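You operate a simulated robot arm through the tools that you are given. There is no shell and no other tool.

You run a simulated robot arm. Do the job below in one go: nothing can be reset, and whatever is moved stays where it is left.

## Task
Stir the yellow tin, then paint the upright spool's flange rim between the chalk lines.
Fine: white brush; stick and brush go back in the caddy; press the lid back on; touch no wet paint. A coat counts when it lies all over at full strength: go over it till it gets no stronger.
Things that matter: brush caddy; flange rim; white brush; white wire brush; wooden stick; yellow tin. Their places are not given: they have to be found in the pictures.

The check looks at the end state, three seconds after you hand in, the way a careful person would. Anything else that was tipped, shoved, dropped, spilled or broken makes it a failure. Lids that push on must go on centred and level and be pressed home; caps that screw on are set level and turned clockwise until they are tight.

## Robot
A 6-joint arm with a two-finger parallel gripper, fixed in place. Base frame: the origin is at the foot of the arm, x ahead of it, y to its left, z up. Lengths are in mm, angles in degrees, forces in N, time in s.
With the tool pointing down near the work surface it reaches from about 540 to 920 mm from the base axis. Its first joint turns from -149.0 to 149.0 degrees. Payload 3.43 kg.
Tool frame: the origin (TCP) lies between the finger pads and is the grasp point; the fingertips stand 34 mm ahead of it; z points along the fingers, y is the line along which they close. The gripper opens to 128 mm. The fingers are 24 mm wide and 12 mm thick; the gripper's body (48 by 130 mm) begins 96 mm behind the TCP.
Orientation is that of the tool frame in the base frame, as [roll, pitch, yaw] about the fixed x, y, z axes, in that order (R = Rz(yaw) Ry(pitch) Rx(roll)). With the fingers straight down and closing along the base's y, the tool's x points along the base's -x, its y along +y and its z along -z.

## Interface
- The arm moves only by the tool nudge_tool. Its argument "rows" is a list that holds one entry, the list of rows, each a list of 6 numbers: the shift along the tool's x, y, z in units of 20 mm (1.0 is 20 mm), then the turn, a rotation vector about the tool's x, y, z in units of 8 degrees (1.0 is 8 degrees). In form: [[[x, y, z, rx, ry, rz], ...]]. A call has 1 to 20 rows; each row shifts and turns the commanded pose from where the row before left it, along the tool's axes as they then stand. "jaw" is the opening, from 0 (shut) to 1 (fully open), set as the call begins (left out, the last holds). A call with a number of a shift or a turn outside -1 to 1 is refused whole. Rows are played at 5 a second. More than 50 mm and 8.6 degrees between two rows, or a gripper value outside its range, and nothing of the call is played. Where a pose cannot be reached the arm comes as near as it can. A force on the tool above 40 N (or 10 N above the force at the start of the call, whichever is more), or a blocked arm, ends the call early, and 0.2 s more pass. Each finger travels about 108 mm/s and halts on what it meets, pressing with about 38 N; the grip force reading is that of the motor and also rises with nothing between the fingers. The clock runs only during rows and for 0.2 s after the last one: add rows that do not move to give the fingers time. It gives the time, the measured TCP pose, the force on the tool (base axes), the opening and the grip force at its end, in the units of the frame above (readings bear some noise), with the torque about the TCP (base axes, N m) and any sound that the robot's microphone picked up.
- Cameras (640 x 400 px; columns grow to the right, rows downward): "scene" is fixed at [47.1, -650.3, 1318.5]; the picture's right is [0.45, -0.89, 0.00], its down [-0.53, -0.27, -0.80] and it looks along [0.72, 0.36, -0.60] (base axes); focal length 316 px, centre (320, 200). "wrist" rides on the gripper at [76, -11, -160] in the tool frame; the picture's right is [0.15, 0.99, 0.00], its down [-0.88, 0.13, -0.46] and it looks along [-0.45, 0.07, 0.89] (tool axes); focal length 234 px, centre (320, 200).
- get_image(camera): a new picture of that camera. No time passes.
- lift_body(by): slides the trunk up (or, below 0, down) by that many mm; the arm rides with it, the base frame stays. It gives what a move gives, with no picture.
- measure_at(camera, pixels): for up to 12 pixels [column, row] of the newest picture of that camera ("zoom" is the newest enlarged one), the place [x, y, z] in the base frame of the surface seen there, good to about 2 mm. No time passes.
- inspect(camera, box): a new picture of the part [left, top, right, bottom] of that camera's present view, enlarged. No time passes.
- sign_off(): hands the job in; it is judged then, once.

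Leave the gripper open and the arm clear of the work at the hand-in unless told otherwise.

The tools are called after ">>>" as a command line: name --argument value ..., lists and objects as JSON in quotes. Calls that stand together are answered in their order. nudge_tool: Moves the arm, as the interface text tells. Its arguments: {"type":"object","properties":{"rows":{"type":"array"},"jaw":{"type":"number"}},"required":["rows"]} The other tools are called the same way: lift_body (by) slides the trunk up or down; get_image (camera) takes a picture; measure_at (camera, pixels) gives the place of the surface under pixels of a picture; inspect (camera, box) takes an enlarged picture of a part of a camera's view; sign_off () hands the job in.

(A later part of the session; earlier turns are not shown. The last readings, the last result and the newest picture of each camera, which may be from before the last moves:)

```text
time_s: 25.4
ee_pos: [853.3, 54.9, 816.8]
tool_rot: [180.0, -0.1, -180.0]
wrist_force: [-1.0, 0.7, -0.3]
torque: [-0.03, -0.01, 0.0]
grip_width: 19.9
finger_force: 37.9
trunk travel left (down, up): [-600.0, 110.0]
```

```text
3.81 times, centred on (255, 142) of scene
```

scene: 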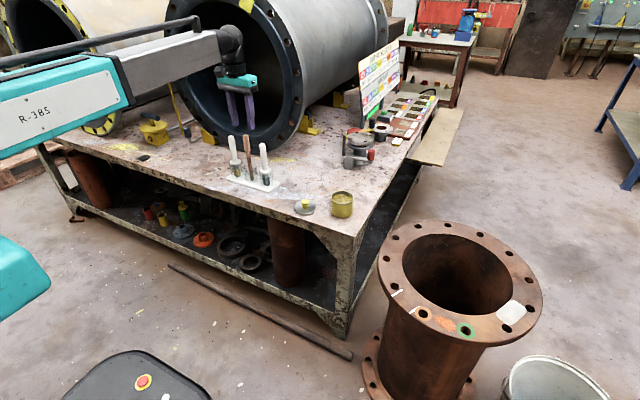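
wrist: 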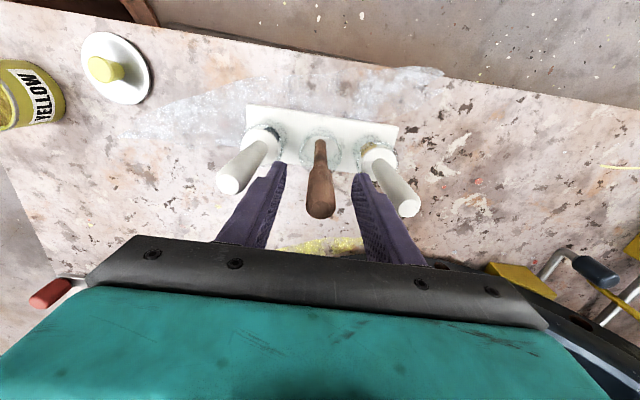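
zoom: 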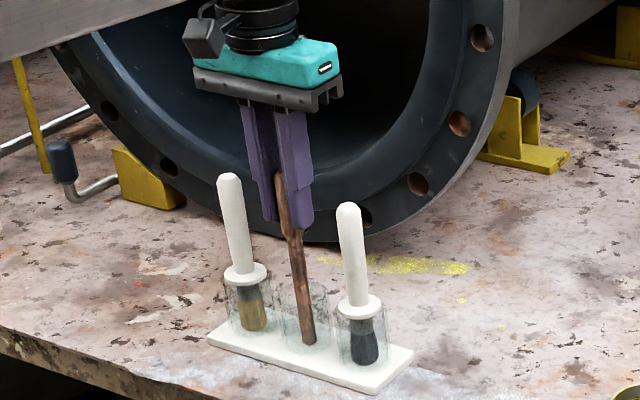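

Gripped at 19.9 mm. I lift the stick straight up 85 mm out of its cup, then draw it back toward the robot.

>>> nudge_tool --rows '[[[0, 0, -0.3, 0, 0, 0], [0, 0, -0.6, 0, 0, 0], [0, 0, -0.8, 0, 0, 0], [0, 0, -0.8, 0, 0, 0], [0, 0, -0.8, 0, 0, 0], [0, 0, -0.9, 0, 0, 0], [0, 0, -0.3, 0, 0, 0], [0, 0, 0, 0, 0, 0]]]'

>>> inspect --camera "scene" --box '[215, 60, 295, 195]'

>>> get_image --camera "wrist"

```text
time_s: 27.2
ee_pos: [852.9, 54.5, 907.6]
tool_rot: [-180.0, 0.1, -180.0]
wrist_force: [0.1, -0.3, -0.2]
torque: [-0.01, 0.04, -0.01]
grip_width: 20.0
finger_force: 38.0
trunk travel left (down, up): [-600.0, 110.0]
```

```text
2.96 times, centred on (255, 128) of scene
```

zoom: 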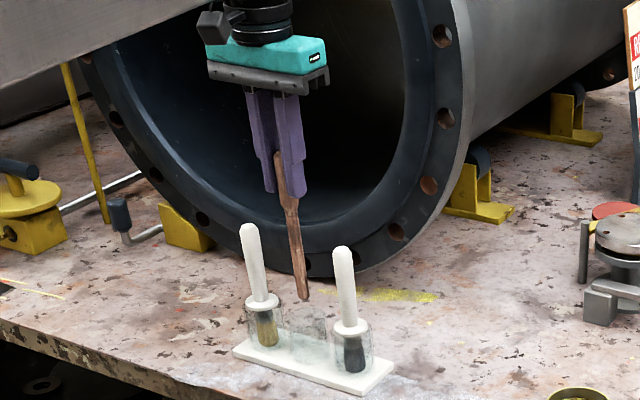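

```text
taken
```

wrist: 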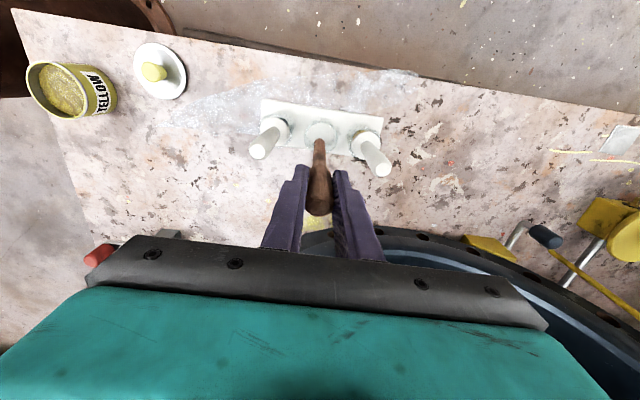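

The stick is out and hangs straight. I measure its tip for later placing.

>>> measure_at --camera "zoom" --pixels '[[303, 290], [303, 296], [297, 240], [285, 200], [278, 155]]'

>>> inspect --camera "scene" --box '[238, 105, 268, 165]'

>>> measure_at --camera "zoom" --pixels '[[378, 354], [370, 358], [384, 340], [365, 250], [352, 180], [348, 120]]'

```text
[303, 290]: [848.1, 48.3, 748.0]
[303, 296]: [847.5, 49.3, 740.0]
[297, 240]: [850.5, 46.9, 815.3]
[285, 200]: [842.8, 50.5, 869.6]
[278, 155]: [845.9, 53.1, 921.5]
```

```text
6.67 times, centred on (253, 135) of scene
```

zoom: 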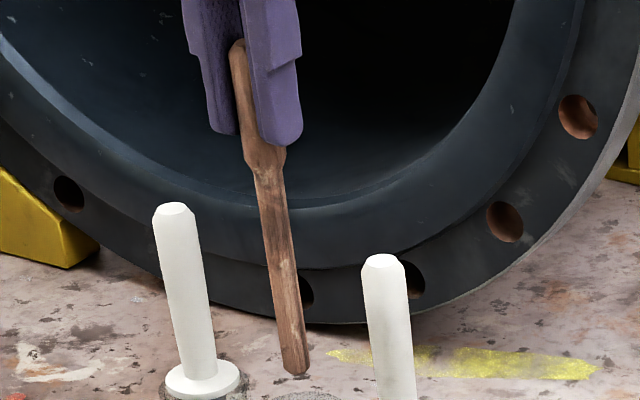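

```text
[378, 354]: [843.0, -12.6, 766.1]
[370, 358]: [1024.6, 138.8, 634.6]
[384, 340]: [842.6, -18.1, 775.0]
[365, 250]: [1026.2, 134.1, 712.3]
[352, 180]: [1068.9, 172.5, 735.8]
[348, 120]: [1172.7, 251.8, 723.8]
```

The tip is 171 mm below the TCP. I go back 60 mm, then along the bench toward the tin, with the tip at z≈736 above everything on the way.

>>> nudge_tool --rows '[[[1, 0, 0, 0, 0, 0], [1, 0, 0, 0, 0, 0], [1, 0, 0, 0, 0, 0], [0, -1, 0, 0, 0, 0], [0, -1, 0, 0, 0, 0], [0, -1, 0, 0, 0, 0], [0, -1, 0, 0, 0, 0], [0, -1, 0, 0, 0, 0], [0, -1, 0, 0, 0, 0], [0, -1, 0, 0, 0, 0], [0, -1, 0, 0, 0, 0], [0, -1, 0, 0, 0, 0], [0, -1, 0, 0, 0, 0], [0, -1, 0, 0, 0, 0], [0, -1, 0, 0, 0, 0], [0, -1, 0, 0, 0, 0], [0, -1, 0, 0, 0, 0], [0, -1, 0, 0, 0, 0], [0, -1, 0, 0, 0, 0], [0, -1, 0, 0, 0, 0]]]'

>>> get_image --camera "scene"

```text
time_s: 31.4
ee_pos: [793.1, -285.6, 906.9]
tool_rot: [-179.9, 0.0, -180.0]
wrist_force: [0.4, 0.3, -0.5]
torque: [0.01, 0.02, 0.04]
grip_width: 20.4
finger_force: 38.3
trunk travel left (down, up): [-600.0, 110.0]
```

```text
taken
```

scene: 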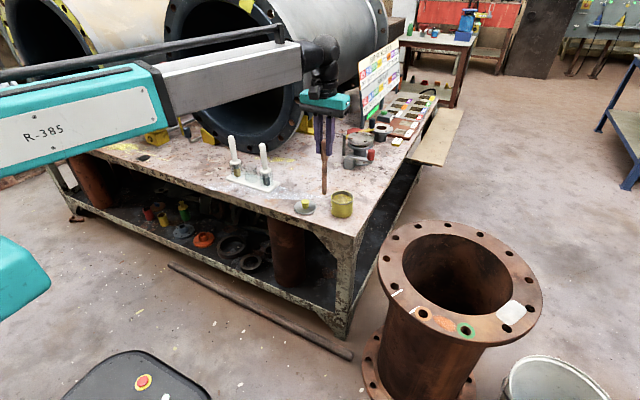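

>>> nudge_tool --rows '[[[-0.923, -0.707, 0, 0, 0, 0], [-0.923, -0.707, 0, 0, 0, 0], [-0.923, -0.707, 0, 0, 0, 0], [0, 0, 0, 0, 0, 0], [0, 0, 0, 0, 0, 0]]]'

>>> inspect --camera "scene" --box '[300, 130, 380, 220]'

>>> get_image --camera "wrist"

```text
time_s: 32.6
ee_pos: [847.7, -327.7, 906.8]
tool_rot: [-179.9, 0.0, -180.0]
wrist_force: [0.7, -0.3, -0.4]
torque: [0.01, 0.01, -0.02]
grip_width: 20.4
finger_force: 38.2
trunk travel left (down, up): [-600.0, 110.0]
```

```text
4.44 times, centred on (340, 175) of scene
```

zoom: 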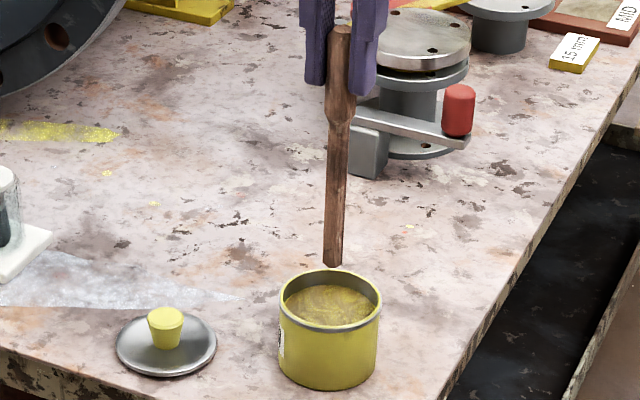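

```text
taken
```

wrist: 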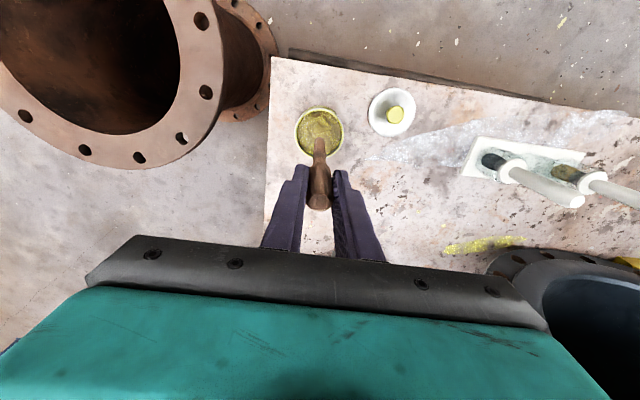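

The tip hangs over the tin's middle. I lower it 88 mm into the paint, slowing at the end.

>>> nudge_tool --rows '[[[0, 0, 0.8, 0, 0, 0], [0, 0, 0.8, 0, 0, 0], [0, 0, 0.6, 0, 0, 0], [0, 0, 0.5, 0, 0, 0], [0, 0, 0.5, 0, 0, 0], [0, 0, 0.5, 0, 0, 0], [0, 0, 0.4, 0, 0, 0], [0, 0, 0.3, 0, 0, 0], [0, 0, 0, 0, 0, 0]]]'

>>> inspect --camera "scene" --box '[300, 130, 380, 220]'

```text
time_s: 34.1
ee_pos: [848.2, -327.4, 841.1]
tool_rot: [-179.9, 0.4, -179.9]
wrist_force: [-2.9, 2.6, 24.8]
torque: [-1.64, 0.4, -0.04]
grip_width: 17.7
finger_force: 38.7
trunk travel left (down, up): [-600.0, 110.0]
stopped in row 7: the force on the tool passed its limit at 49 N (the readings are from after the stop); the commanded pose is now the measured one
```

```text
4.44 times, centred on (340, 175) of scene
```

zoom: 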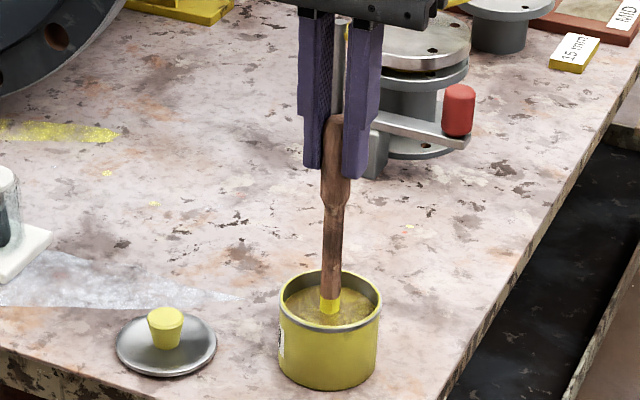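

The stick met a floor at 49 N and slid slightly in the grip (now 17.7 mm wide). I look closer to see how much and how deep the paint is.

>>> inspect --camera "scene" --box '[325, 150, 360, 220]'

>>> measure_at --camera "zoom" --pixels '[[310, 50], [312, 78], [310, 130], [315, 160], [300, 240], [298, 262], [298, 278], [298, 290], [270, 265], [330, 265]]'

>>> get_image --camera "wrist"

```text
5.71 times, centred on (342, 185) of scene
```

zoom: 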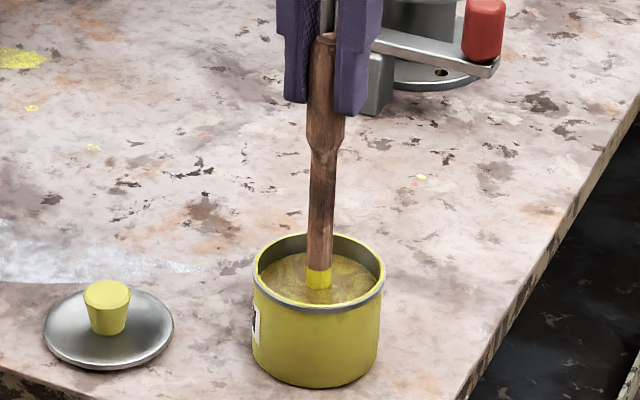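

```text
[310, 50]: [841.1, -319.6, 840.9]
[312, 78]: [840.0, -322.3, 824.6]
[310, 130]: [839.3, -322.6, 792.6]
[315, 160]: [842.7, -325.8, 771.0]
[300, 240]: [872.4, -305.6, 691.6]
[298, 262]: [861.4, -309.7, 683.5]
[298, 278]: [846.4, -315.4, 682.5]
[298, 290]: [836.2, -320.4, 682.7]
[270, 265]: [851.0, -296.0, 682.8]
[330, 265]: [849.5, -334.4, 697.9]
```

```text
taken
```

wrist: 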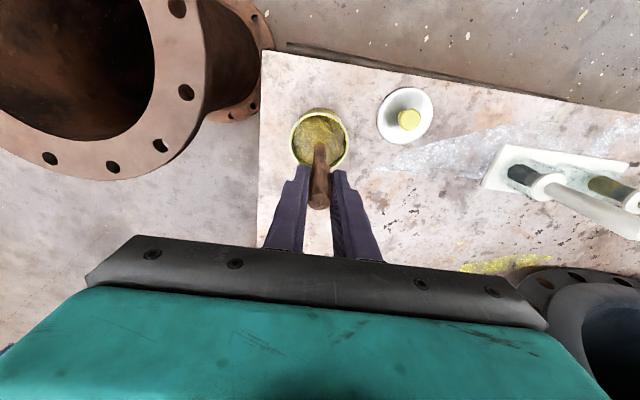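

The readings still show 25 N upward and a torque. I look at the whole scene to make sure that nothing else of the arm touches anything.

>>> get_image --camera "scene"

>>> inspect --camera "scene" --box '[290, 80, 390, 180]'

>>> inspect --camera "wrist" --box '[270, 90, 380, 220]'

```text
taken
```

scene: 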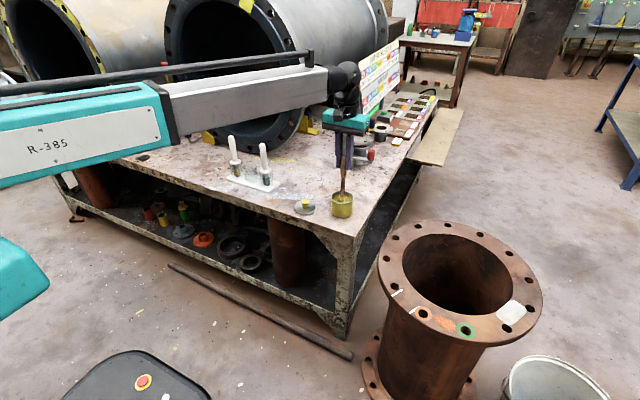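

```text
4.00 times, centred on (340, 130) of scene
```

zoom: 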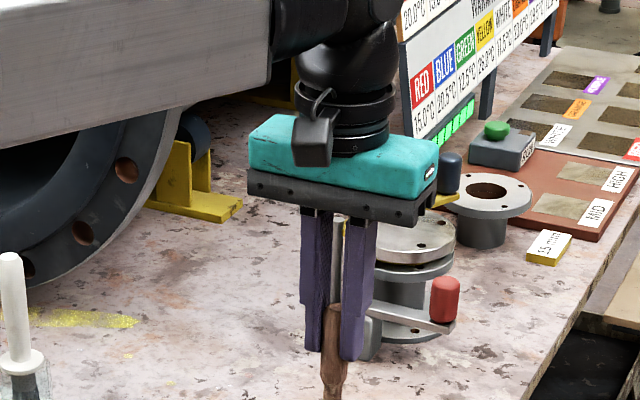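

```text
3.08 times, centred on (325, 155) of wrist
```

zoom: 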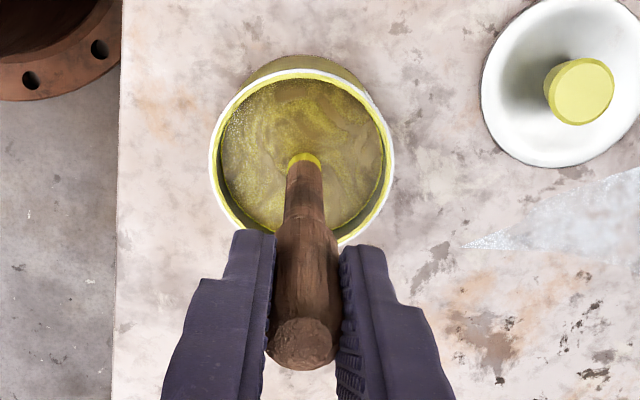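

Nothing else touches: only the stick's tip bears on the tin's floor. I ease up 5 mm and read the force again.

>>> nudge_tool --rows '[[[0, 0, -0.1, 0, 0, 0], [0, 0, -0.15, 0, 0, 0], [0, 0, 0, 0, 0, 0], [0, 0, 0, 0, 0, 0]]]'

>>> inspect --camera "scene" --box '[325, 150, 360, 220]'

```text
time_s: 35.1
ee_pos: [849.0, -327.1, 841.3]
tool_rot: [-179.9, 0.3, 180.0]
wrist_force: [1.5, -0.9, 11.1]
torque: [-1.5, -0.08, 0.02]
grip_width: 19.2
finger_force: 37.8
trunk travel left (down, up): [-600.0, 110.0]
```

```text
5.71 times, centred on (342, 185) of scene
```

zoom: 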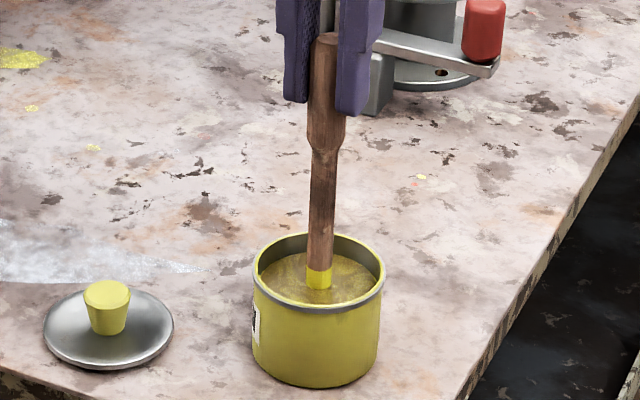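

The force fell to 11 N with the TCP hardly moving, so the arm was springing against a floor. I ease up 5 mm more.

>>> nudge_tool --rows '[[[0, 0, -0.15, 0, 0, 0], [0, 0, -0.15, 0, 0, 0], [0, 0, 0, 0, 0, 0], [0, 0, 0, 0, 0, 0]]]'

>>> inspect --camera "scene" --box '[325, 150, 360, 220]'

```text
time_s: 36.1
ee_pos: [849.0, -327.9, 846.0]
tool_rot: [-180.0, 0.3, 179.9]
wrist_force: [1.1, -0.1, -0.4]
torque: [0.01, 0.01, 0.01]
grip_width: 19.1
finger_force: 37.9
trunk travel left (down, up): [-600.0, 110.0]
```

```text
5.71 times, centred on (342, 185) of scene
```

zoom: 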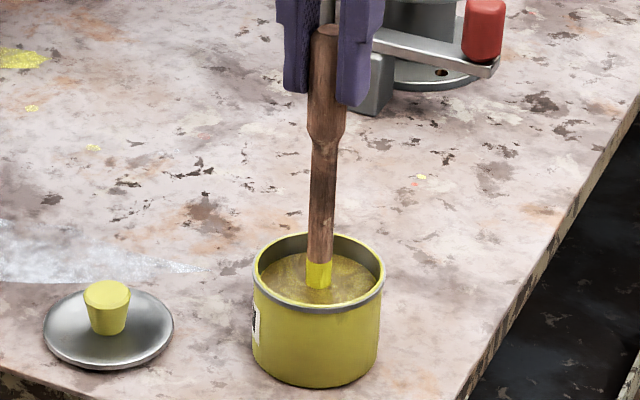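

Force and torque are now zero: the tip hangs free, some 20 mm in the paint. I make one slow stirring circle of 16 mm radius here and watch the forces.

>>> nudge_tool --rows '[[[0.4, 0, 0, 0, 0, 0], [0.4, 0, 0, 0, 0, 0], [-0.107, 0.4, 0, 0, 0, 0], [-0.293, 0.293, 0, 0, 0, 0], [-0.4, 0.107, 0, 0, 0, 0], [-0.4, -0.107, 0, 0, 0, 0], [-0.293, -0.293, 0, 0, 0, 0], [-0.107, -0.4, 0, 0, 0, 0], [0.107, -0.4, 0, 0, 0, 0], [0.293, -0.293, 0, 0, 0, 0], [0.4, -0.107, 0, 0, 0, 0], [0.4, 0.107, 0, 0, 0, 0], [0.293, 0.293, 0, 0, 0, 0], [0.107, 0.4, 0, 0, 0, 0]]]'

>>> inspect --camera "scene" --box '[325, 150, 360, 220]'

>>> inspect --camera "wrist" --box '[270, 90, 380, 220]'

```text
time_s: 39.1
ee_pos: [832.9, -328.1, 845.2]
tool_rot: [-180.0, 0.5, 180.0]
wrist_force: [0.0, 0.8, 0.0]
torque: [0.02, 0.02, -0.02]
grip_width: 19.2
finger_force: 38.5
trunk travel left (down, up): [-600.0, 110.0]
```

```text
5.71 times, centred on (342, 185) of scene
```

zoom: 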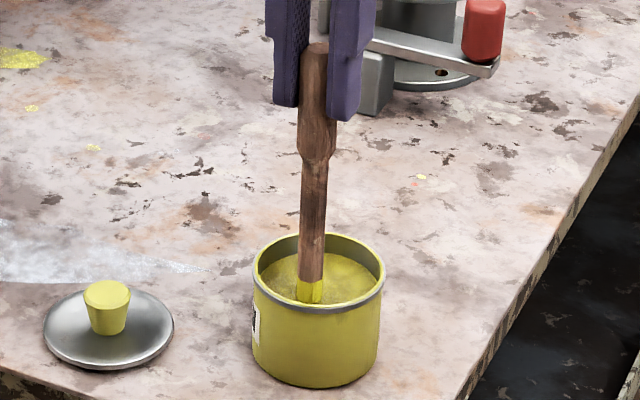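

```text
3.08 times, centred on (325, 155) of wrist
```

zoom: 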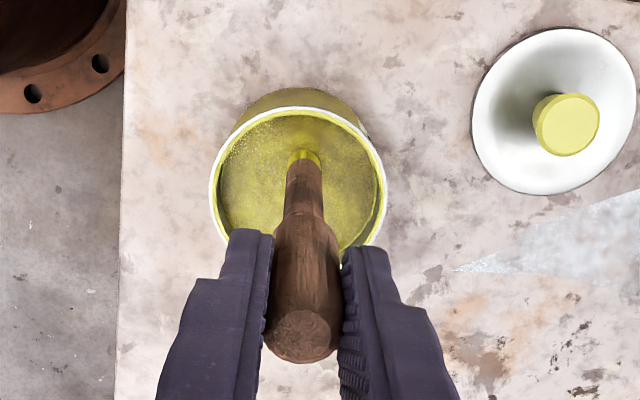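

The paint is growing more even and the forces stay near zero. I keep stirring, two circles per call.

>>> nudge_tool --rows '[[[-0.153, 0.47, 0, 0, 0, 0], [-0.4, 0.291, 0, 0, 0, 0], [-0.494, 0, 0, 0, 0, 0], [-0.4, -0.291, 0, 0, 0, 0], [-0.153, -0.47, 0, 0, 0, 0], [0.153, -0.47, 0, 0, 0, 0], [0.4, -0.291, 0, 0, 0, 0], [0.494, 0, 0, 0, 0, 0], [0.4, 0.291, 0, 0, 0, 0], [0.153, 0.47, 0, 0, 0, 0], [-0.153, 0.47, 0, 0, 0, 0], [-0.4, 0.291, 0, 0, 0, 0], [-0.494, 0, 0, 0, 0, 0], [-0.4, -0.291, 0, 0, 0, 0], [-0.153, -0.47, 0, 0, 0, 0], [0.153, -0.47, 0, 0, 0, 0], [0.4, -0.291, 0, 0, 0, 0], [0.494, 0, 0, 0, 0, 0], [0.4, 0.291, 0, 0, 0, 0], [0.153, 0.47, 0, 0, 0, 0]]]'

>>> inspect --camera "scene" --box '[325, 150, 360, 220]'

>>> inspect --camera "wrist" --box '[270, 90, 380, 220]'

```text
time_s: 43.4
ee_pos: [833.0, -327.4, 847.2]
tool_rot: [179.9, 0.4, -180.0]
wrist_force: [-0.6, 0.7, -0.7]
torque: [0.03, -0.01, -0.01]
grip_width: 19.8
finger_force: 38.4
trunk travel left (down, up): [-600.0, 110.0]
```

```text
5.71 times, centred on (342, 185) of scene
```

zoom: 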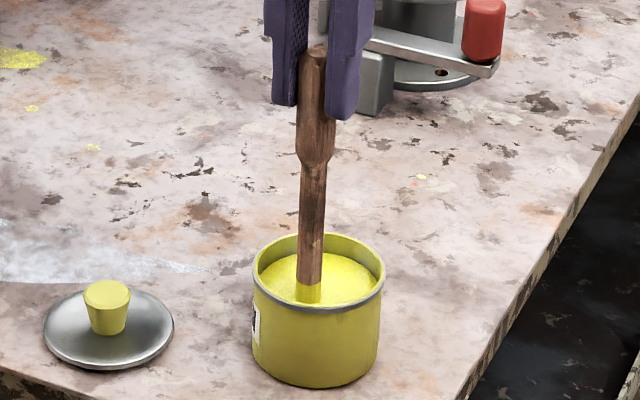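

```text
3.08 times, centred on (325, 155) of wrist
```

zoom: 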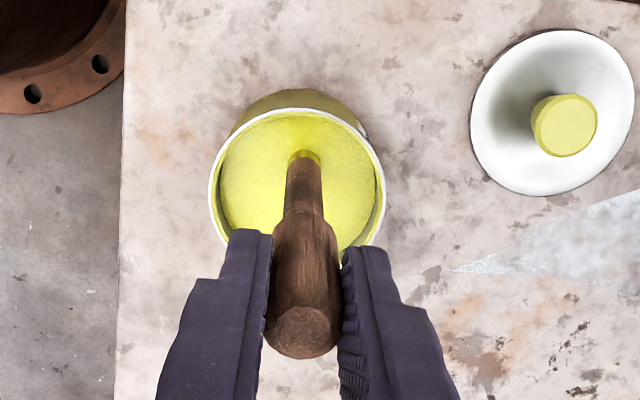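

The paint is now bright yellow. I stir two more circles to be sure that it no longer changes.

>>> nudge_tool --rows '[[[-0.153, 0.47, 0, 0, 0, 0], [-0.4, 0.291, 0, 0, 0, 0], [-0.494, 0, 0, 0, 0, 0], [-0.4, -0.291, 0, 0, 0, 0], [-0.153, -0.47, 0, 0, 0, 0], [0.153, -0.47, 0, 0, 0, 0], [0.4, -0.291, 0, 0, 0, 0], [0.494, 0, 0, 0, 0, 0], [0.4, 0.291, 0, 0, 0, 0], [0.153, 0.47, 0, 0, 0, 0], [-0.153, 0.47, 0, 0, 0, 0], [-0.4, 0.291, 0, 0, 0, 0], [-0.494, 0, 0, 0, 0, 0], [-0.4, -0.291, 0, 0, 0, 0], [-0.153, -0.47, 0, 0, 0, 0], [0.153, -0.47, 0, 0, 0, 0], [0.4, -0.291, 0, 0, 0, 0], [0.494, 0, 0, 0, 0, 0], [0.4, 0.291, 0, 0, 0, 0], [0.153, 0.47, 0, 0, 0, 0]]]'

>>> inspect --camera "scene" --box '[325, 150, 360, 220]'

>>> inspect --camera "wrist" --box '[270, 90, 380, 220]'

```text
time_s: 47.5
ee_pos: [832.8, -328.6, 847.1]
tool_rot: [-180.0, 0.4, 179.9]
wrist_force: [0.6, 0.4, -0.1]
torque: [-0.03, -0.01, 0.06]
grip_width: 19.4
finger_force: 37.8
trunk travel left (down, up): [-600.0, 110.0]
```

```text
5.71 times, centred on (342, 185) of scene
```

zoom: 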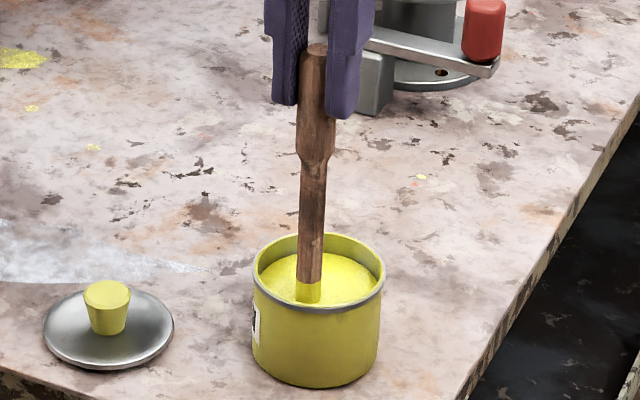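

```text
3.08 times, centred on (325, 155) of wrist
```

zoom: 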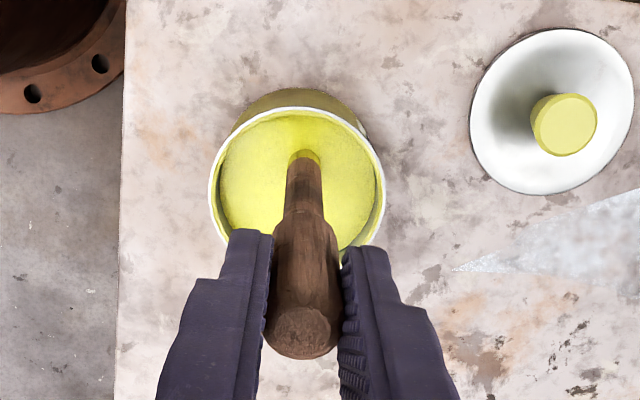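

The colour no longer changes, so the stirring is done. I return to the middle, raise the tip just above the paint inside the tin and let it drip for two seconds.

>>> nudge_tool --rows '[[[-0.4, 0, 0, 0, 0, 0], [-0.4, 0, 0, 0, 0, 0], [0, 0, -0.4, 0, 0, 0], [0, 0, -0.5, 0, 0, 0], [0, 0, -0.5, 0, 0, 0], [0, 0, -0.2, 0, 0, 0], [0, 0, 0, 0, 0, 0], [0, 0, 0, 0, 0, 0], [0, 0, 0, 0, 0, 0], [0, 0, 0, 0, 0, 0], [0, 0, 0, 0, 0, 0], [0, 0, 0, 0, 0, 0], [0, 0, 0, 0, 0, 0], [0, 0, 0, 0, 0, 0], [0, 0, 0, 0, 0, 0]]]'

>>> inspect --camera "scene" --box '[320, 130, 364, 220]'

```text
time_s: 50.8
ee_pos: [849.3, -328.0, 878.1]
tool_rot: [180.0, 0.5, 180.0]
wrist_force: [0.6, 0.1, -0.9]
torque: [-0.03, 0.01, -0.01]
grip_width: 19.4
finger_force: 37.2
trunk travel left (down, up): [-600.0, 110.0]
```

```text
4.44 times, centred on (342, 175) of scene
```

zoom: 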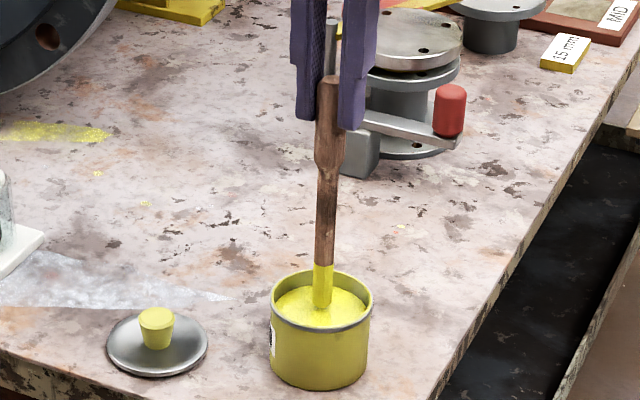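

>>> measure_at --camera "zoom" --pixels '[[329, 80], [328, 90], [327, 155], [326, 175], [324, 262], [323, 270], [322, 300], [321, 306], [300, 305], [345, 305]]'

```text
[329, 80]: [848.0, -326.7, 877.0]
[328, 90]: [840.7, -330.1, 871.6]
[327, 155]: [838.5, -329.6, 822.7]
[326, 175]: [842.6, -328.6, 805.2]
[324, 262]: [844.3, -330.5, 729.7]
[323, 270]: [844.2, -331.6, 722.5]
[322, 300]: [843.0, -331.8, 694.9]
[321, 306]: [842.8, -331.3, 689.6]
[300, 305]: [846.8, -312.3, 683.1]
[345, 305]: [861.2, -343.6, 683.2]
```

The stick's top is now level with the TCP and its tip 190 mm below it, so it slid a little in the grip; the wet part is 39 mm long. I raise it to clear the rim, move back and begin the way to the caddy.

>>> nudge_tool --rows '[[[0, 0, -0.5, 0, 0, 0], [0, 0, -0.6, 0, 0, 0], [0, 0, -0.7, 0, 0, 0], [0, 0, -0.7, 0, 0, 0], [0.4, 0, 0, 0, 0, 0], [0.6, 0, 0, 0, 0, 0], [0.7, 0, 0, 0, 0, 0], [0.7, 0, 0, 0, 0, 0], [0.4, 0.4, 0, 0, 0, 0], [0, 0.8, 0, 0, 0, 0], [0, 0.8, 0, 0, 0, 0], [0, 0.8, 0, 0, 0, 0], [0, 0.8, 0, 0, 0, 0], [0, 0.8, 0, 0, 0, 0], [0, 0.8, 0, 0, 0, 0], [0, 0.8, 0, 0, 0, 0], [0, 0.8, 0, 0, 0, 0], [0, 0.8, 0, 0, 0, 0]]]'

>>> get_image --camera "scene"

```text
time_s: 54.5
ee_pos: [792.9, -176.7, 928.7]
tool_rot: [180.0, 0.4, -180.0]
wrist_force: [-0.6, -0.7, -0.1]
torque: [-0.01, 0.02, -0.01]
grip_width: 19.2
finger_force: 38.5
trunk travel left (down, up): [-600.0, 110.0]
```

```text
taken
```

scene: 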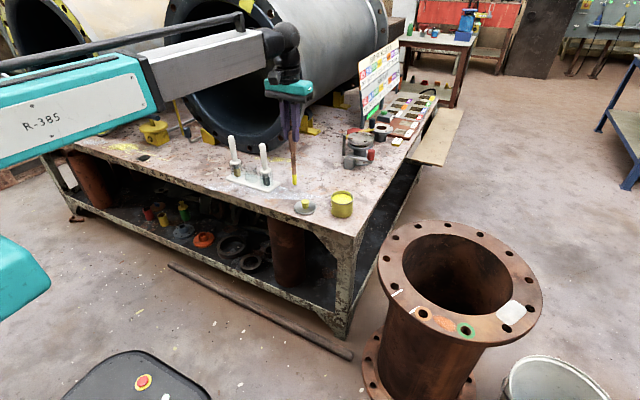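

>>> nudge_tool --rows '[[[0, 0.8, 0, 0, 0, 0], [0, 0.8, 0, 0, 0, 0], [0, 0.8, 0, 0, 0, 0], [0, 0.8, 0, 0, 0, 0], [0, 0.8, 0, 0, 0, 0], [0, 0.8, 0, 0, 0, 0], [0, 0.8, 0, 0, 0, 0], [0, 0.8, 0, 0, 0, 0], [0, 0.8, 0, 0, 0, 0], [0, 0.8, 0, 0, 0, 0], [0, 0.8, 0, 0, 0, 0], [0, 0.8, 0, 0, 0, 0], [0, 0.8, 0, 0, 0, 0], [0, 0.7, 0, 0, 0, 0], [0, 0.4, 0, 0, 0, 0], [0, 0, 0, 0, 0, 0], [0, 0, 0, 0, 0, 0]]]'

>>> inspect --camera "scene" --box '[205, 60, 295, 195]'

>>> get_image --camera "wrist"

```text
time_s: 58.1
ee_pos: [791.6, 54.6, 926.2]
tool_rot: [-180.0, 0.5, 180.0]
wrist_force: [0.3, -0.2, -0.4]
torque: [0.02, 0.01, 0.0]
grip_width: 20.0
finger_force: 38.2
trunk travel left (down, up): [-600.0, 110.0]
```

```text
2.96 times, centred on (250, 128) of scene
```

zoom: 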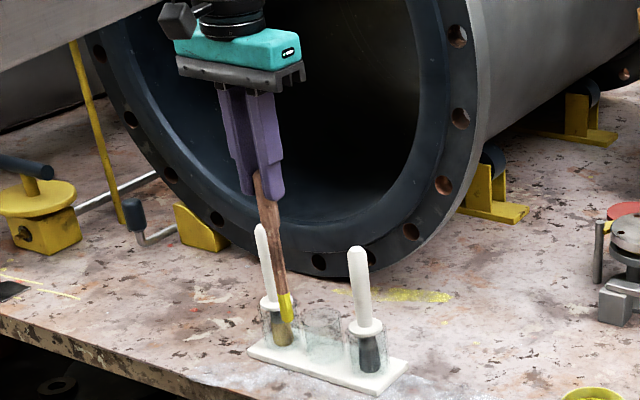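

```text
taken
```

wrist: 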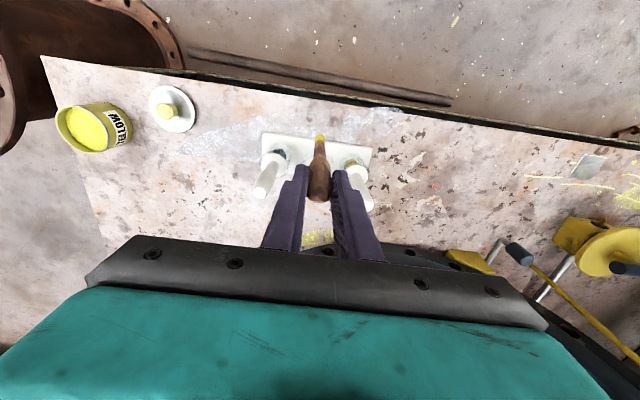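

I measure where the stick's wet tip is now before moving over the middle cup.

>>> measure_at --camera "zoom" --pixels '[[286, 318], [287, 310], [283, 292], [270, 210], [258, 178], [325, 345], [325, 318], [345, 335]]'

```text
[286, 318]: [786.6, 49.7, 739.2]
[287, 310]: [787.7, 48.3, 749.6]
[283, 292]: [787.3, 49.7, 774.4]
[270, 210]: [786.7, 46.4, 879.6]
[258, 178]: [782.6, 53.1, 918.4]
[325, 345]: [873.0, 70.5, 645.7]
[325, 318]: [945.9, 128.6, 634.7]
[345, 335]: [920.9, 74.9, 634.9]
```

>>> nudge_tool --rows '[[[-0.6, 0, 0, 0, 0, 0], [-0.8, 0, 0, 0, 0, 0], [-0.8, -0.05, 0, 0, 0, 0], [-0.6, 0, 0, 0, 0, 0], [-0.25, 0, 0, 0, 0, 0], [0, 0, 0, 0, 0, 0], [0, 0, 0, 0, 0, 0]]]'

>>> inspect --camera "scene" --box '[225, 110, 285, 195]'

>>> inspect --camera "wrist" --box '[250, 90, 390, 220]'

```text
time_s: 59.8
ee_pos: [854.4, 53.3, 929.1]
tool_rot: [180.0, 0.4, 180.0]
wrist_force: [-0.2, 0.2, 0.2]
torque: [0.0, 0.02, -0.01]
grip_width: 20.1
finger_force: 38.3
trunk travel left (down, up): [-600.0, 110.0]
```

```text
4.71 times, centred on (255, 152) of scene
```

zoom: 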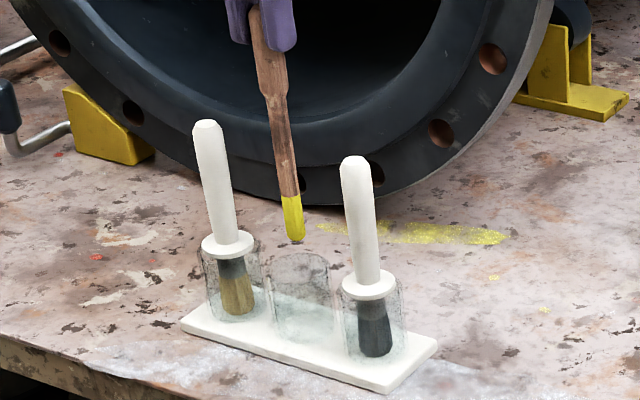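

```text
3.08 times, centred on (320, 155) of wrist
```

zoom: 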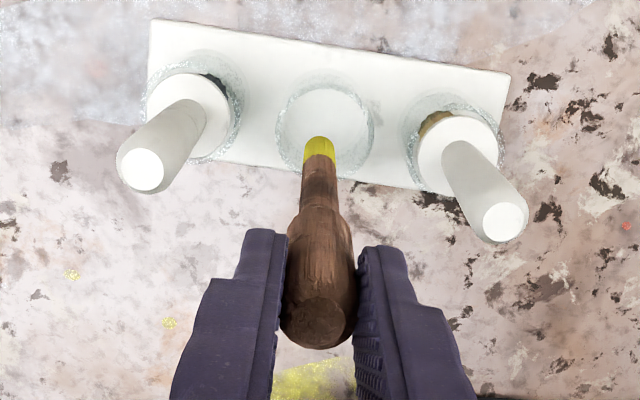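

The stick hangs over the middle cup. I shift 2 mm to the left and lower it in, stopping about 8 mm above the base plate.

>>> nudge_tool --rows '[[[0, 0.1, 0.6, 0, 0, 0], [0, 0, 0.8, 0, 0, 0], [0, 0, 0.8, 0, 0, 0], [0, 0, 0.8, 0, 0, 0], [0, 0, 0.6, 0, 0, 0], [0, 0, 0.4, 0, 0, 0], [0, 0, 0.2, 0, 0, 0], [0, 0, 0, 0, 0, 0]]]'

>>> inspect --camera "scene" --box '[225, 110, 285, 195]'

```text
time_s: 61.5
ee_pos: [854.1, 54.3, 844.4]
tool_rot: [179.9, 0.3, -180.0]
wrist_force: [0.0, -0.1, -1.2]
torque: [0.01, 0.03, -0.02]
grip_width: 20.1
finger_force: 38.0
trunk travel left (down, up): [-600.0, 110.0]
```

```text
4.71 times, centred on (255, 152) of scene
```

zoom: 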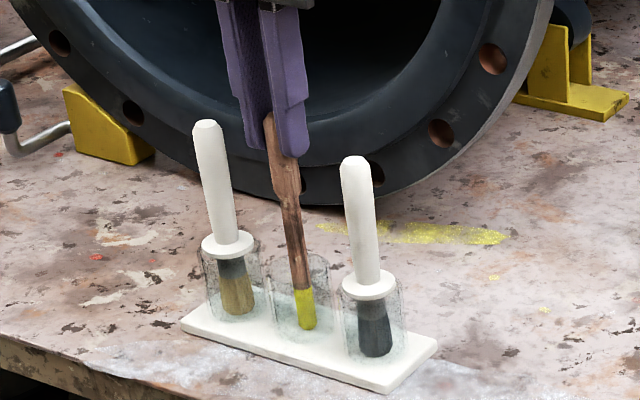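

The tip is in the cup a few mm above the base. I lower by small steps until a light contact.

>>> nudge_tool --rows '[[[0, 0, 0.15, 0, 0, 0], [0, 0, 0.1, 0, 0, 0], [0, 0, 0.05, 0, 0, 0], [0, 0, 0, 0, 0, 0]]]'

>>> inspect --camera "scene" --box '[245, 155, 270, 190]'

```text
time_s: 62.5
ee_pos: [852.6, 54.8, 841.9]
tool_rot: [179.9, 0.5, -179.9]
wrist_force: [-2.7, 0.0, 23.3]
torque: [-0.1, 0.33, 0.0]
grip_width: 19.8
finger_force: 38.2
trunk travel left (down, up): [-600.0, 110.0]
```

```text
11.43 times, centred on (258, 172) of scene
```

zoom: 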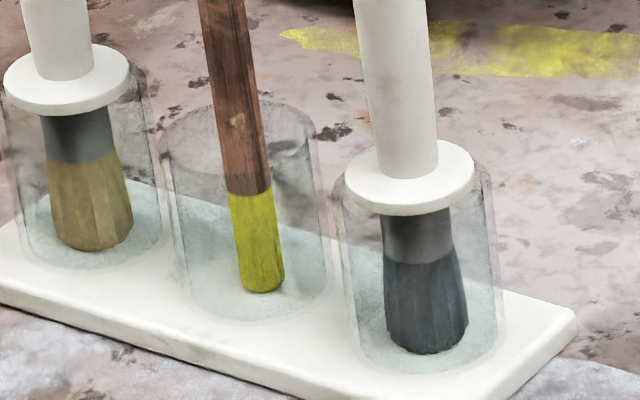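

The stick stands on the base (23 N). I ease up 3 mm, open the jaws to 57 mm, and rise straight up.

>>> nudge_tool --rows '[[[0, 0, -0.18, 0, 0, 0], [0, 0, 0, 0, 0, 0]]]'

>>> nudge_tool --rows '[[[0, 0, 0, 0, 0, 0], [0, 0, 0, 0, 0, 0], [0, 0, -0.5, 0, 0, 0], [0, 0, -0.8, 0, 0, 0], [0, 0, -0.9, 0, 0, 0], [0, 0, -0.9, 0, 0, 0], [0, 0, 0, 0, 0, 0]]]' --jaw 0.45

>>> inspect --camera "scene" --box '[215, 90, 295, 195]'

>>> get_image --camera "wrist"

```text
time_s: 63.1
ee_pos: [855.4, 54.5, 842.0]
tool_rot: [179.9, 0.4, -180.0]
wrist_force: [-1.3, 0.1, 9.2]
torque: [-0.09, 0.21, -0.02]
grip_width: 20.0
finger_force: 38.2
trunk travel left (down, up): [-600.0, 110.0]
```

```text
time_s: 64.8
ee_pos: [854.5, 56.4, 904.4]
tool_rot: [-180.0, 0.4, -179.9]
wrist_force: [-0.5, 0.0, 0.1]
torque: [0.01, 0.0, 0.02]
grip_width: 57.8
finger_force: 0.0
trunk travel left (down, up): [-600.0, 110.0]
```

```text
3.81 times, centred on (255, 142) of scene
```

zoom: 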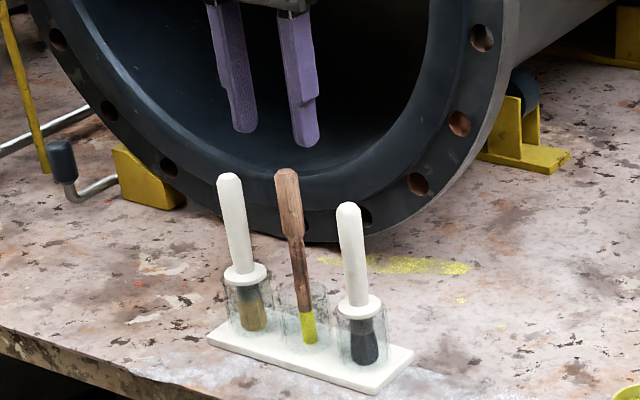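

```text
taken
```

wrist: 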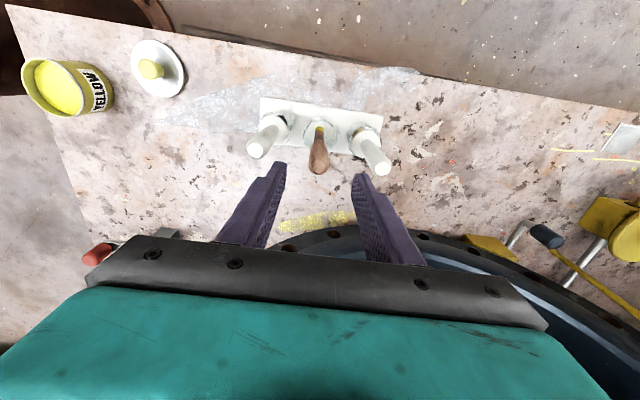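

The stick is back. Before taking a brush I look once more, hard-zoomed, at both heads.

>>> inspect --camera "scene" --box '[238, 166, 248, 178]'

>>> inspect --camera "scene" --box '[260, 174, 272, 187]'

```text
16.00 times, centred on (243, 172) of scene
```

zoom: 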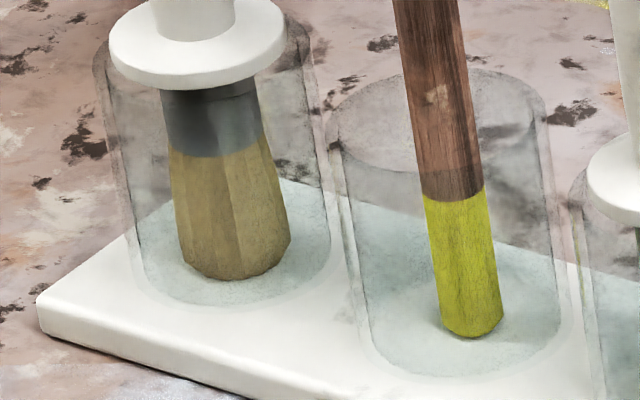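

```text
16.00 times, centred on (266, 180) of scene
```

zoom: 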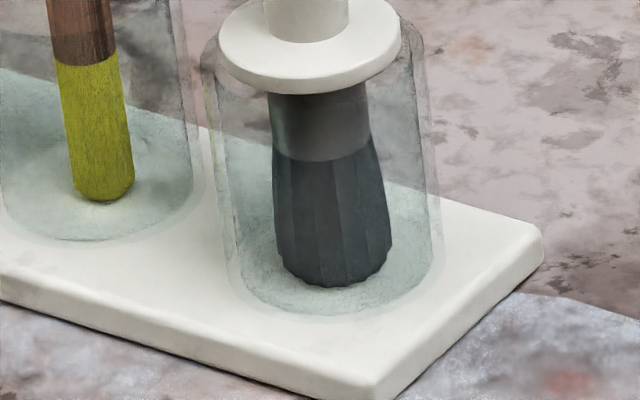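

Dark jagged steel on the right is the wire brush; the tan bristle brush on the left is the one to use. I measure its handle from the wrist view.

>>> inspect --camera "wrist" --box '[335, 115, 400, 185]'

>>> measure_at --camera "zoom" --pixels '[[320, 200], [430, 300], [400, 290], [445, 300], [425, 270], [425, 330], [250, 130], [200, 130], [300, 90], [240, 70]]'

```text
5.71 times, centred on (368, 150) of wrist
```

zoom: 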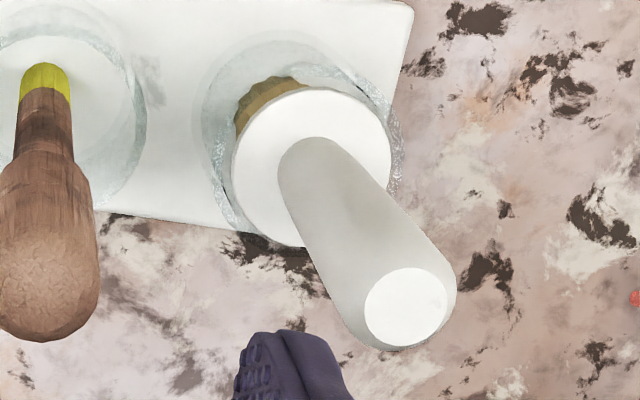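

```text
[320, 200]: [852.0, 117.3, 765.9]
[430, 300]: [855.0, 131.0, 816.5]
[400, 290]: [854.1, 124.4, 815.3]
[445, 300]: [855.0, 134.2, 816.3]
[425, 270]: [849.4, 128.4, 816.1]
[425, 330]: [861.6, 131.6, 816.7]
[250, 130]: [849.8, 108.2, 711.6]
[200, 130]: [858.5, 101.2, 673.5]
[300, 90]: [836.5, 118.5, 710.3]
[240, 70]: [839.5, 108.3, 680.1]
```

The brush's axis is near (855.5,125). I move over it and descend to z≈776, so the fingertips end above the collar.

>>> nudge_tool --rows '[[[-0.03, 0.86, 0, 0, 0, 0], [0, 0.86, 0, 0, 0, 0], [0, 0.86, 0, 0, 0, 0], [0, 0.86, 0, 0, 0, 0], [0, 0, 0, 0, 0, 0], [0, 0, 0.9, 0, 0, 0], [0, 0, 0.9, 0, 0, 0], [0, 0, 0, 0, 0, 0]]]'

>>> get_image --camera "wrist"

>>> inspect --camera "scene" --box '[205, 80, 285, 195]'

```text
time_s: 66.5
ee_pos: [854.0, 124.1, 867.6]
tool_rot: [179.9, 0.4, -180.0]
wrist_force: [-0.5, -0.1, -0.3]
torque: [-0.02, -0.02, 0.0]
grip_width: 57.6
finger_force: 0.1
trunk travel left (down, up): [-600.0, 110.0]
```

```text
taken
```

wrist: 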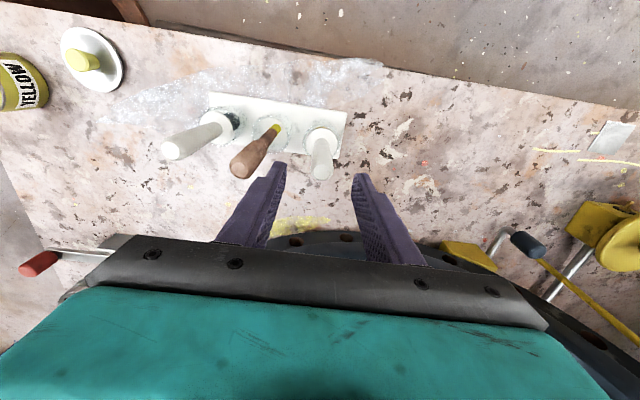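

```text
3.48 times, centred on (245, 138) of scene
```

zoom: 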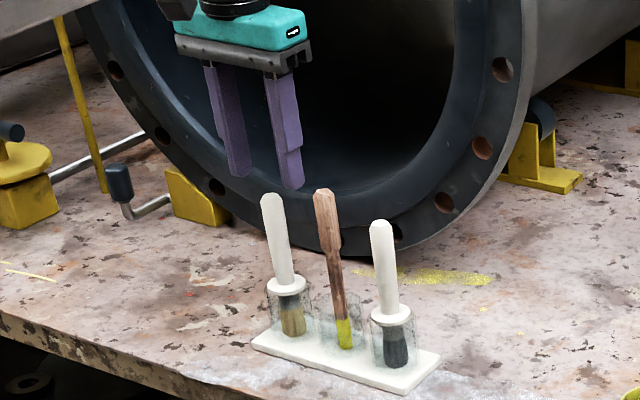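

The brush handle is centred between the fingers at (321,172). I descend 91 mm and close on it.

>>> nudge_tool --rows '[[[0, 0, 0.9, 0, 0, 0], [0, 0, 0.9, 0, 0, 0], [0, 0, 0.9, 0, 0, 0], [0, 0, 0.9, 0, 0, 0], [0, 0, 0.7, 0, 0, 0], [0, 0, 0.25, 0, 0, 0], [0, 0, 0, 0, 0, 0]]]'

>>> inspect --camera "scene" --box '[205, 80, 285, 195]'

>>> get_image --camera "wrist"

```text
time_s: 68.2
ee_pos: [856.5, 123.0, 778.6]
tool_rot: [-180.0, 0.4, 180.0]
wrist_force: [0.0, -0.7, 0.0]
torque: [-0.03, -0.01, 0.0]
grip_width: 57.7
finger_force: 0.1
trunk travel left (down, up): [-600.0, 110.0]
```

```text
3.48 times, centred on (245, 138) of scene
```

zoom: 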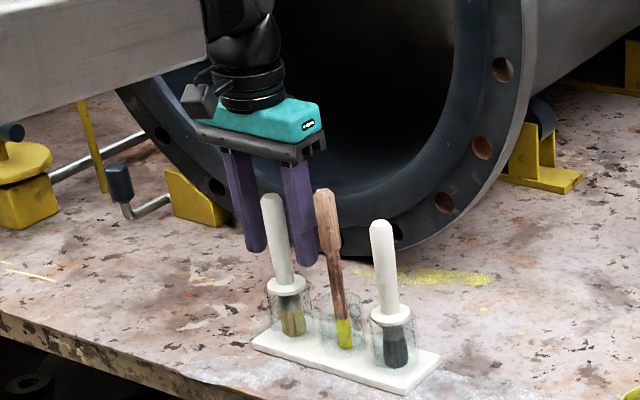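

```text
taken
```

wrist: 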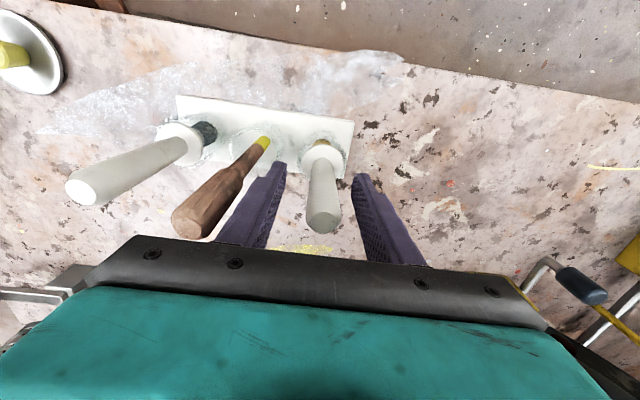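

>>> nudge_tool --rows '[[[0, 0, 0, 0, 0, 0], [0, 0, 0, 0, 0, 0], [0, 0, 0, 0, 0, 0], [0, 0, 0, 0, 0, 0], [0, 0, 0, 0, 0, 0]]]' --jaw 0.05

>>> inspect --camera "scene" --box '[225, 110, 285, 195]'

```text
time_s: 69.3
ee_pos: [855.0, 123.2, 778.3]
tool_rot: [180.0, 0.4, 179.9]
wrist_force: [-1.0, -1.2, 1.3]
torque: [-0.2, -0.06, -0.01]
grip_width: 21.8
finger_force: 37.8
trunk travel left (down, up): [-600.0, 110.0]
```

```text
4.71 times, centred on (255, 152) of scene
```

zoom: 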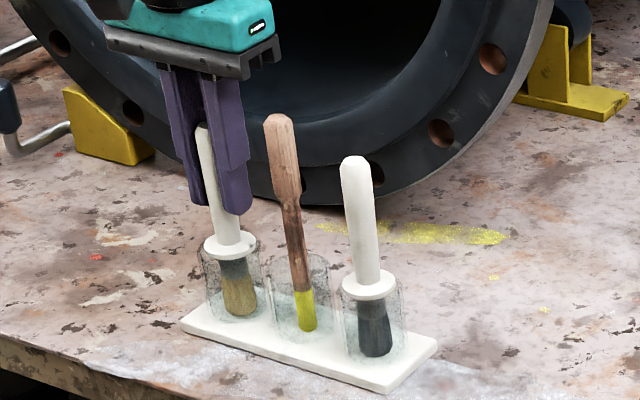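

Gripped at 21.8 mm. I lift the brush straight up 88 mm and then draw it back 62 mm.

>>> nudge_tool --rows '[[[0, 0, -0.3, 0, 0, 0], [0, 0, -0.6, 0, 0, 0], [0, 0, -0.7, 0, 0, 0], [0, 0, -0.7, 0, 0, 0], [0, 0, -0.7, 0, 0, 0], [0, 0, -0.7, 0, 0, 0], [0, 0, -0.5, 0, 0, 0], [0, 0, -0.2, 0, 0, 0], [0.4, 0, 0, 0, 0, 0], [0.8, 0, 0, 0, 0, 0], [0.9, 0, 0, 0, 0, 0], [0.7, 0, 0, 0, 0, 0], [0.3, 0, 0, 0, 0, 0], [0, 0, 0, 0, 0, 0]]]'

>>> inspect --camera "scene" --box '[205, 80, 285, 195]'

```text
time_s: 72.3
ee_pos: [793.3, 124.2, 865.0]
tool_rot: [179.9, 0.3, -180.0]
wrist_force: [-0.7, 0.1, -0.5]
torque: [0.02, 0.02, -0.03]
grip_width: 21.6
finger_force: 37.9
trunk travel left (down, up): [-600.0, 110.0]
```

```text
3.48 times, centred on (245, 138) of scene
```

zoom: 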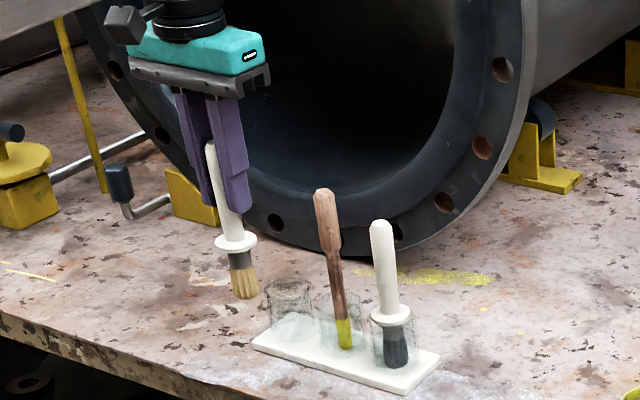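

The brush is out, clearly bristle. I measure its tip and collar against the TCP.

>>> inspect --camera "scene" --box '[225, 115, 255, 170]'

>>> measure_at --camera "zoom" --pixels '[[370, 360], [355, 362], [390, 355], [360, 300], [350, 270], [340, 240], [300, 120], [290, 70], [300, 30]]'

```text
7.27 times, centred on (240, 142) of scene
```

zoom: 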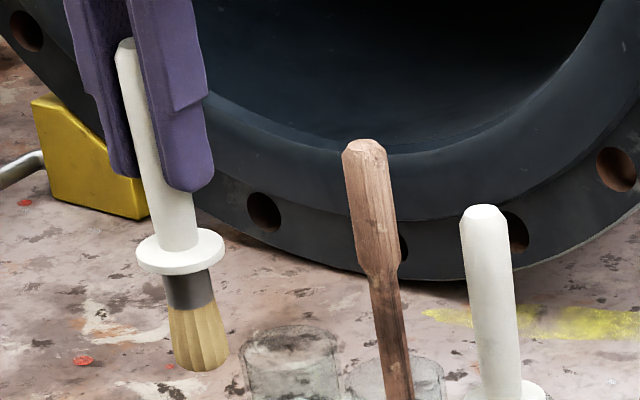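

```text
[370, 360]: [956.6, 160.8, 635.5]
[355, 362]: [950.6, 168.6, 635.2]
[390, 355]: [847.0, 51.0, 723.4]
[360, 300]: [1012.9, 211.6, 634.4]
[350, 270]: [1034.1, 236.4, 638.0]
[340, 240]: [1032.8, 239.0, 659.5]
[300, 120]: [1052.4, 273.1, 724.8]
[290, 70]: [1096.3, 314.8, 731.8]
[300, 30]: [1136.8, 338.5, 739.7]
```

>>> measure_at --camera "zoom" --pixels '[[195, 367], [205, 368], [222, 350], [178, 355], [195, 330], [185, 290], [180, 262], [140, 255], [220, 245], [170, 215], [140, 100], [125, 42]]'

```text
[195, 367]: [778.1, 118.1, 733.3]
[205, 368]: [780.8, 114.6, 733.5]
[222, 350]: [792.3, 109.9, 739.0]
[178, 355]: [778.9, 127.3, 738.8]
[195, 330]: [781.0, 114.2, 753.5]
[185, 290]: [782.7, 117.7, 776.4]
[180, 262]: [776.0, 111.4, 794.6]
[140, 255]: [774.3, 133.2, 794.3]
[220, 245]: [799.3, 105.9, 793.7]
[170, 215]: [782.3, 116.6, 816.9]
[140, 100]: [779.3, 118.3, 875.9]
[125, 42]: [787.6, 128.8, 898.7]
```

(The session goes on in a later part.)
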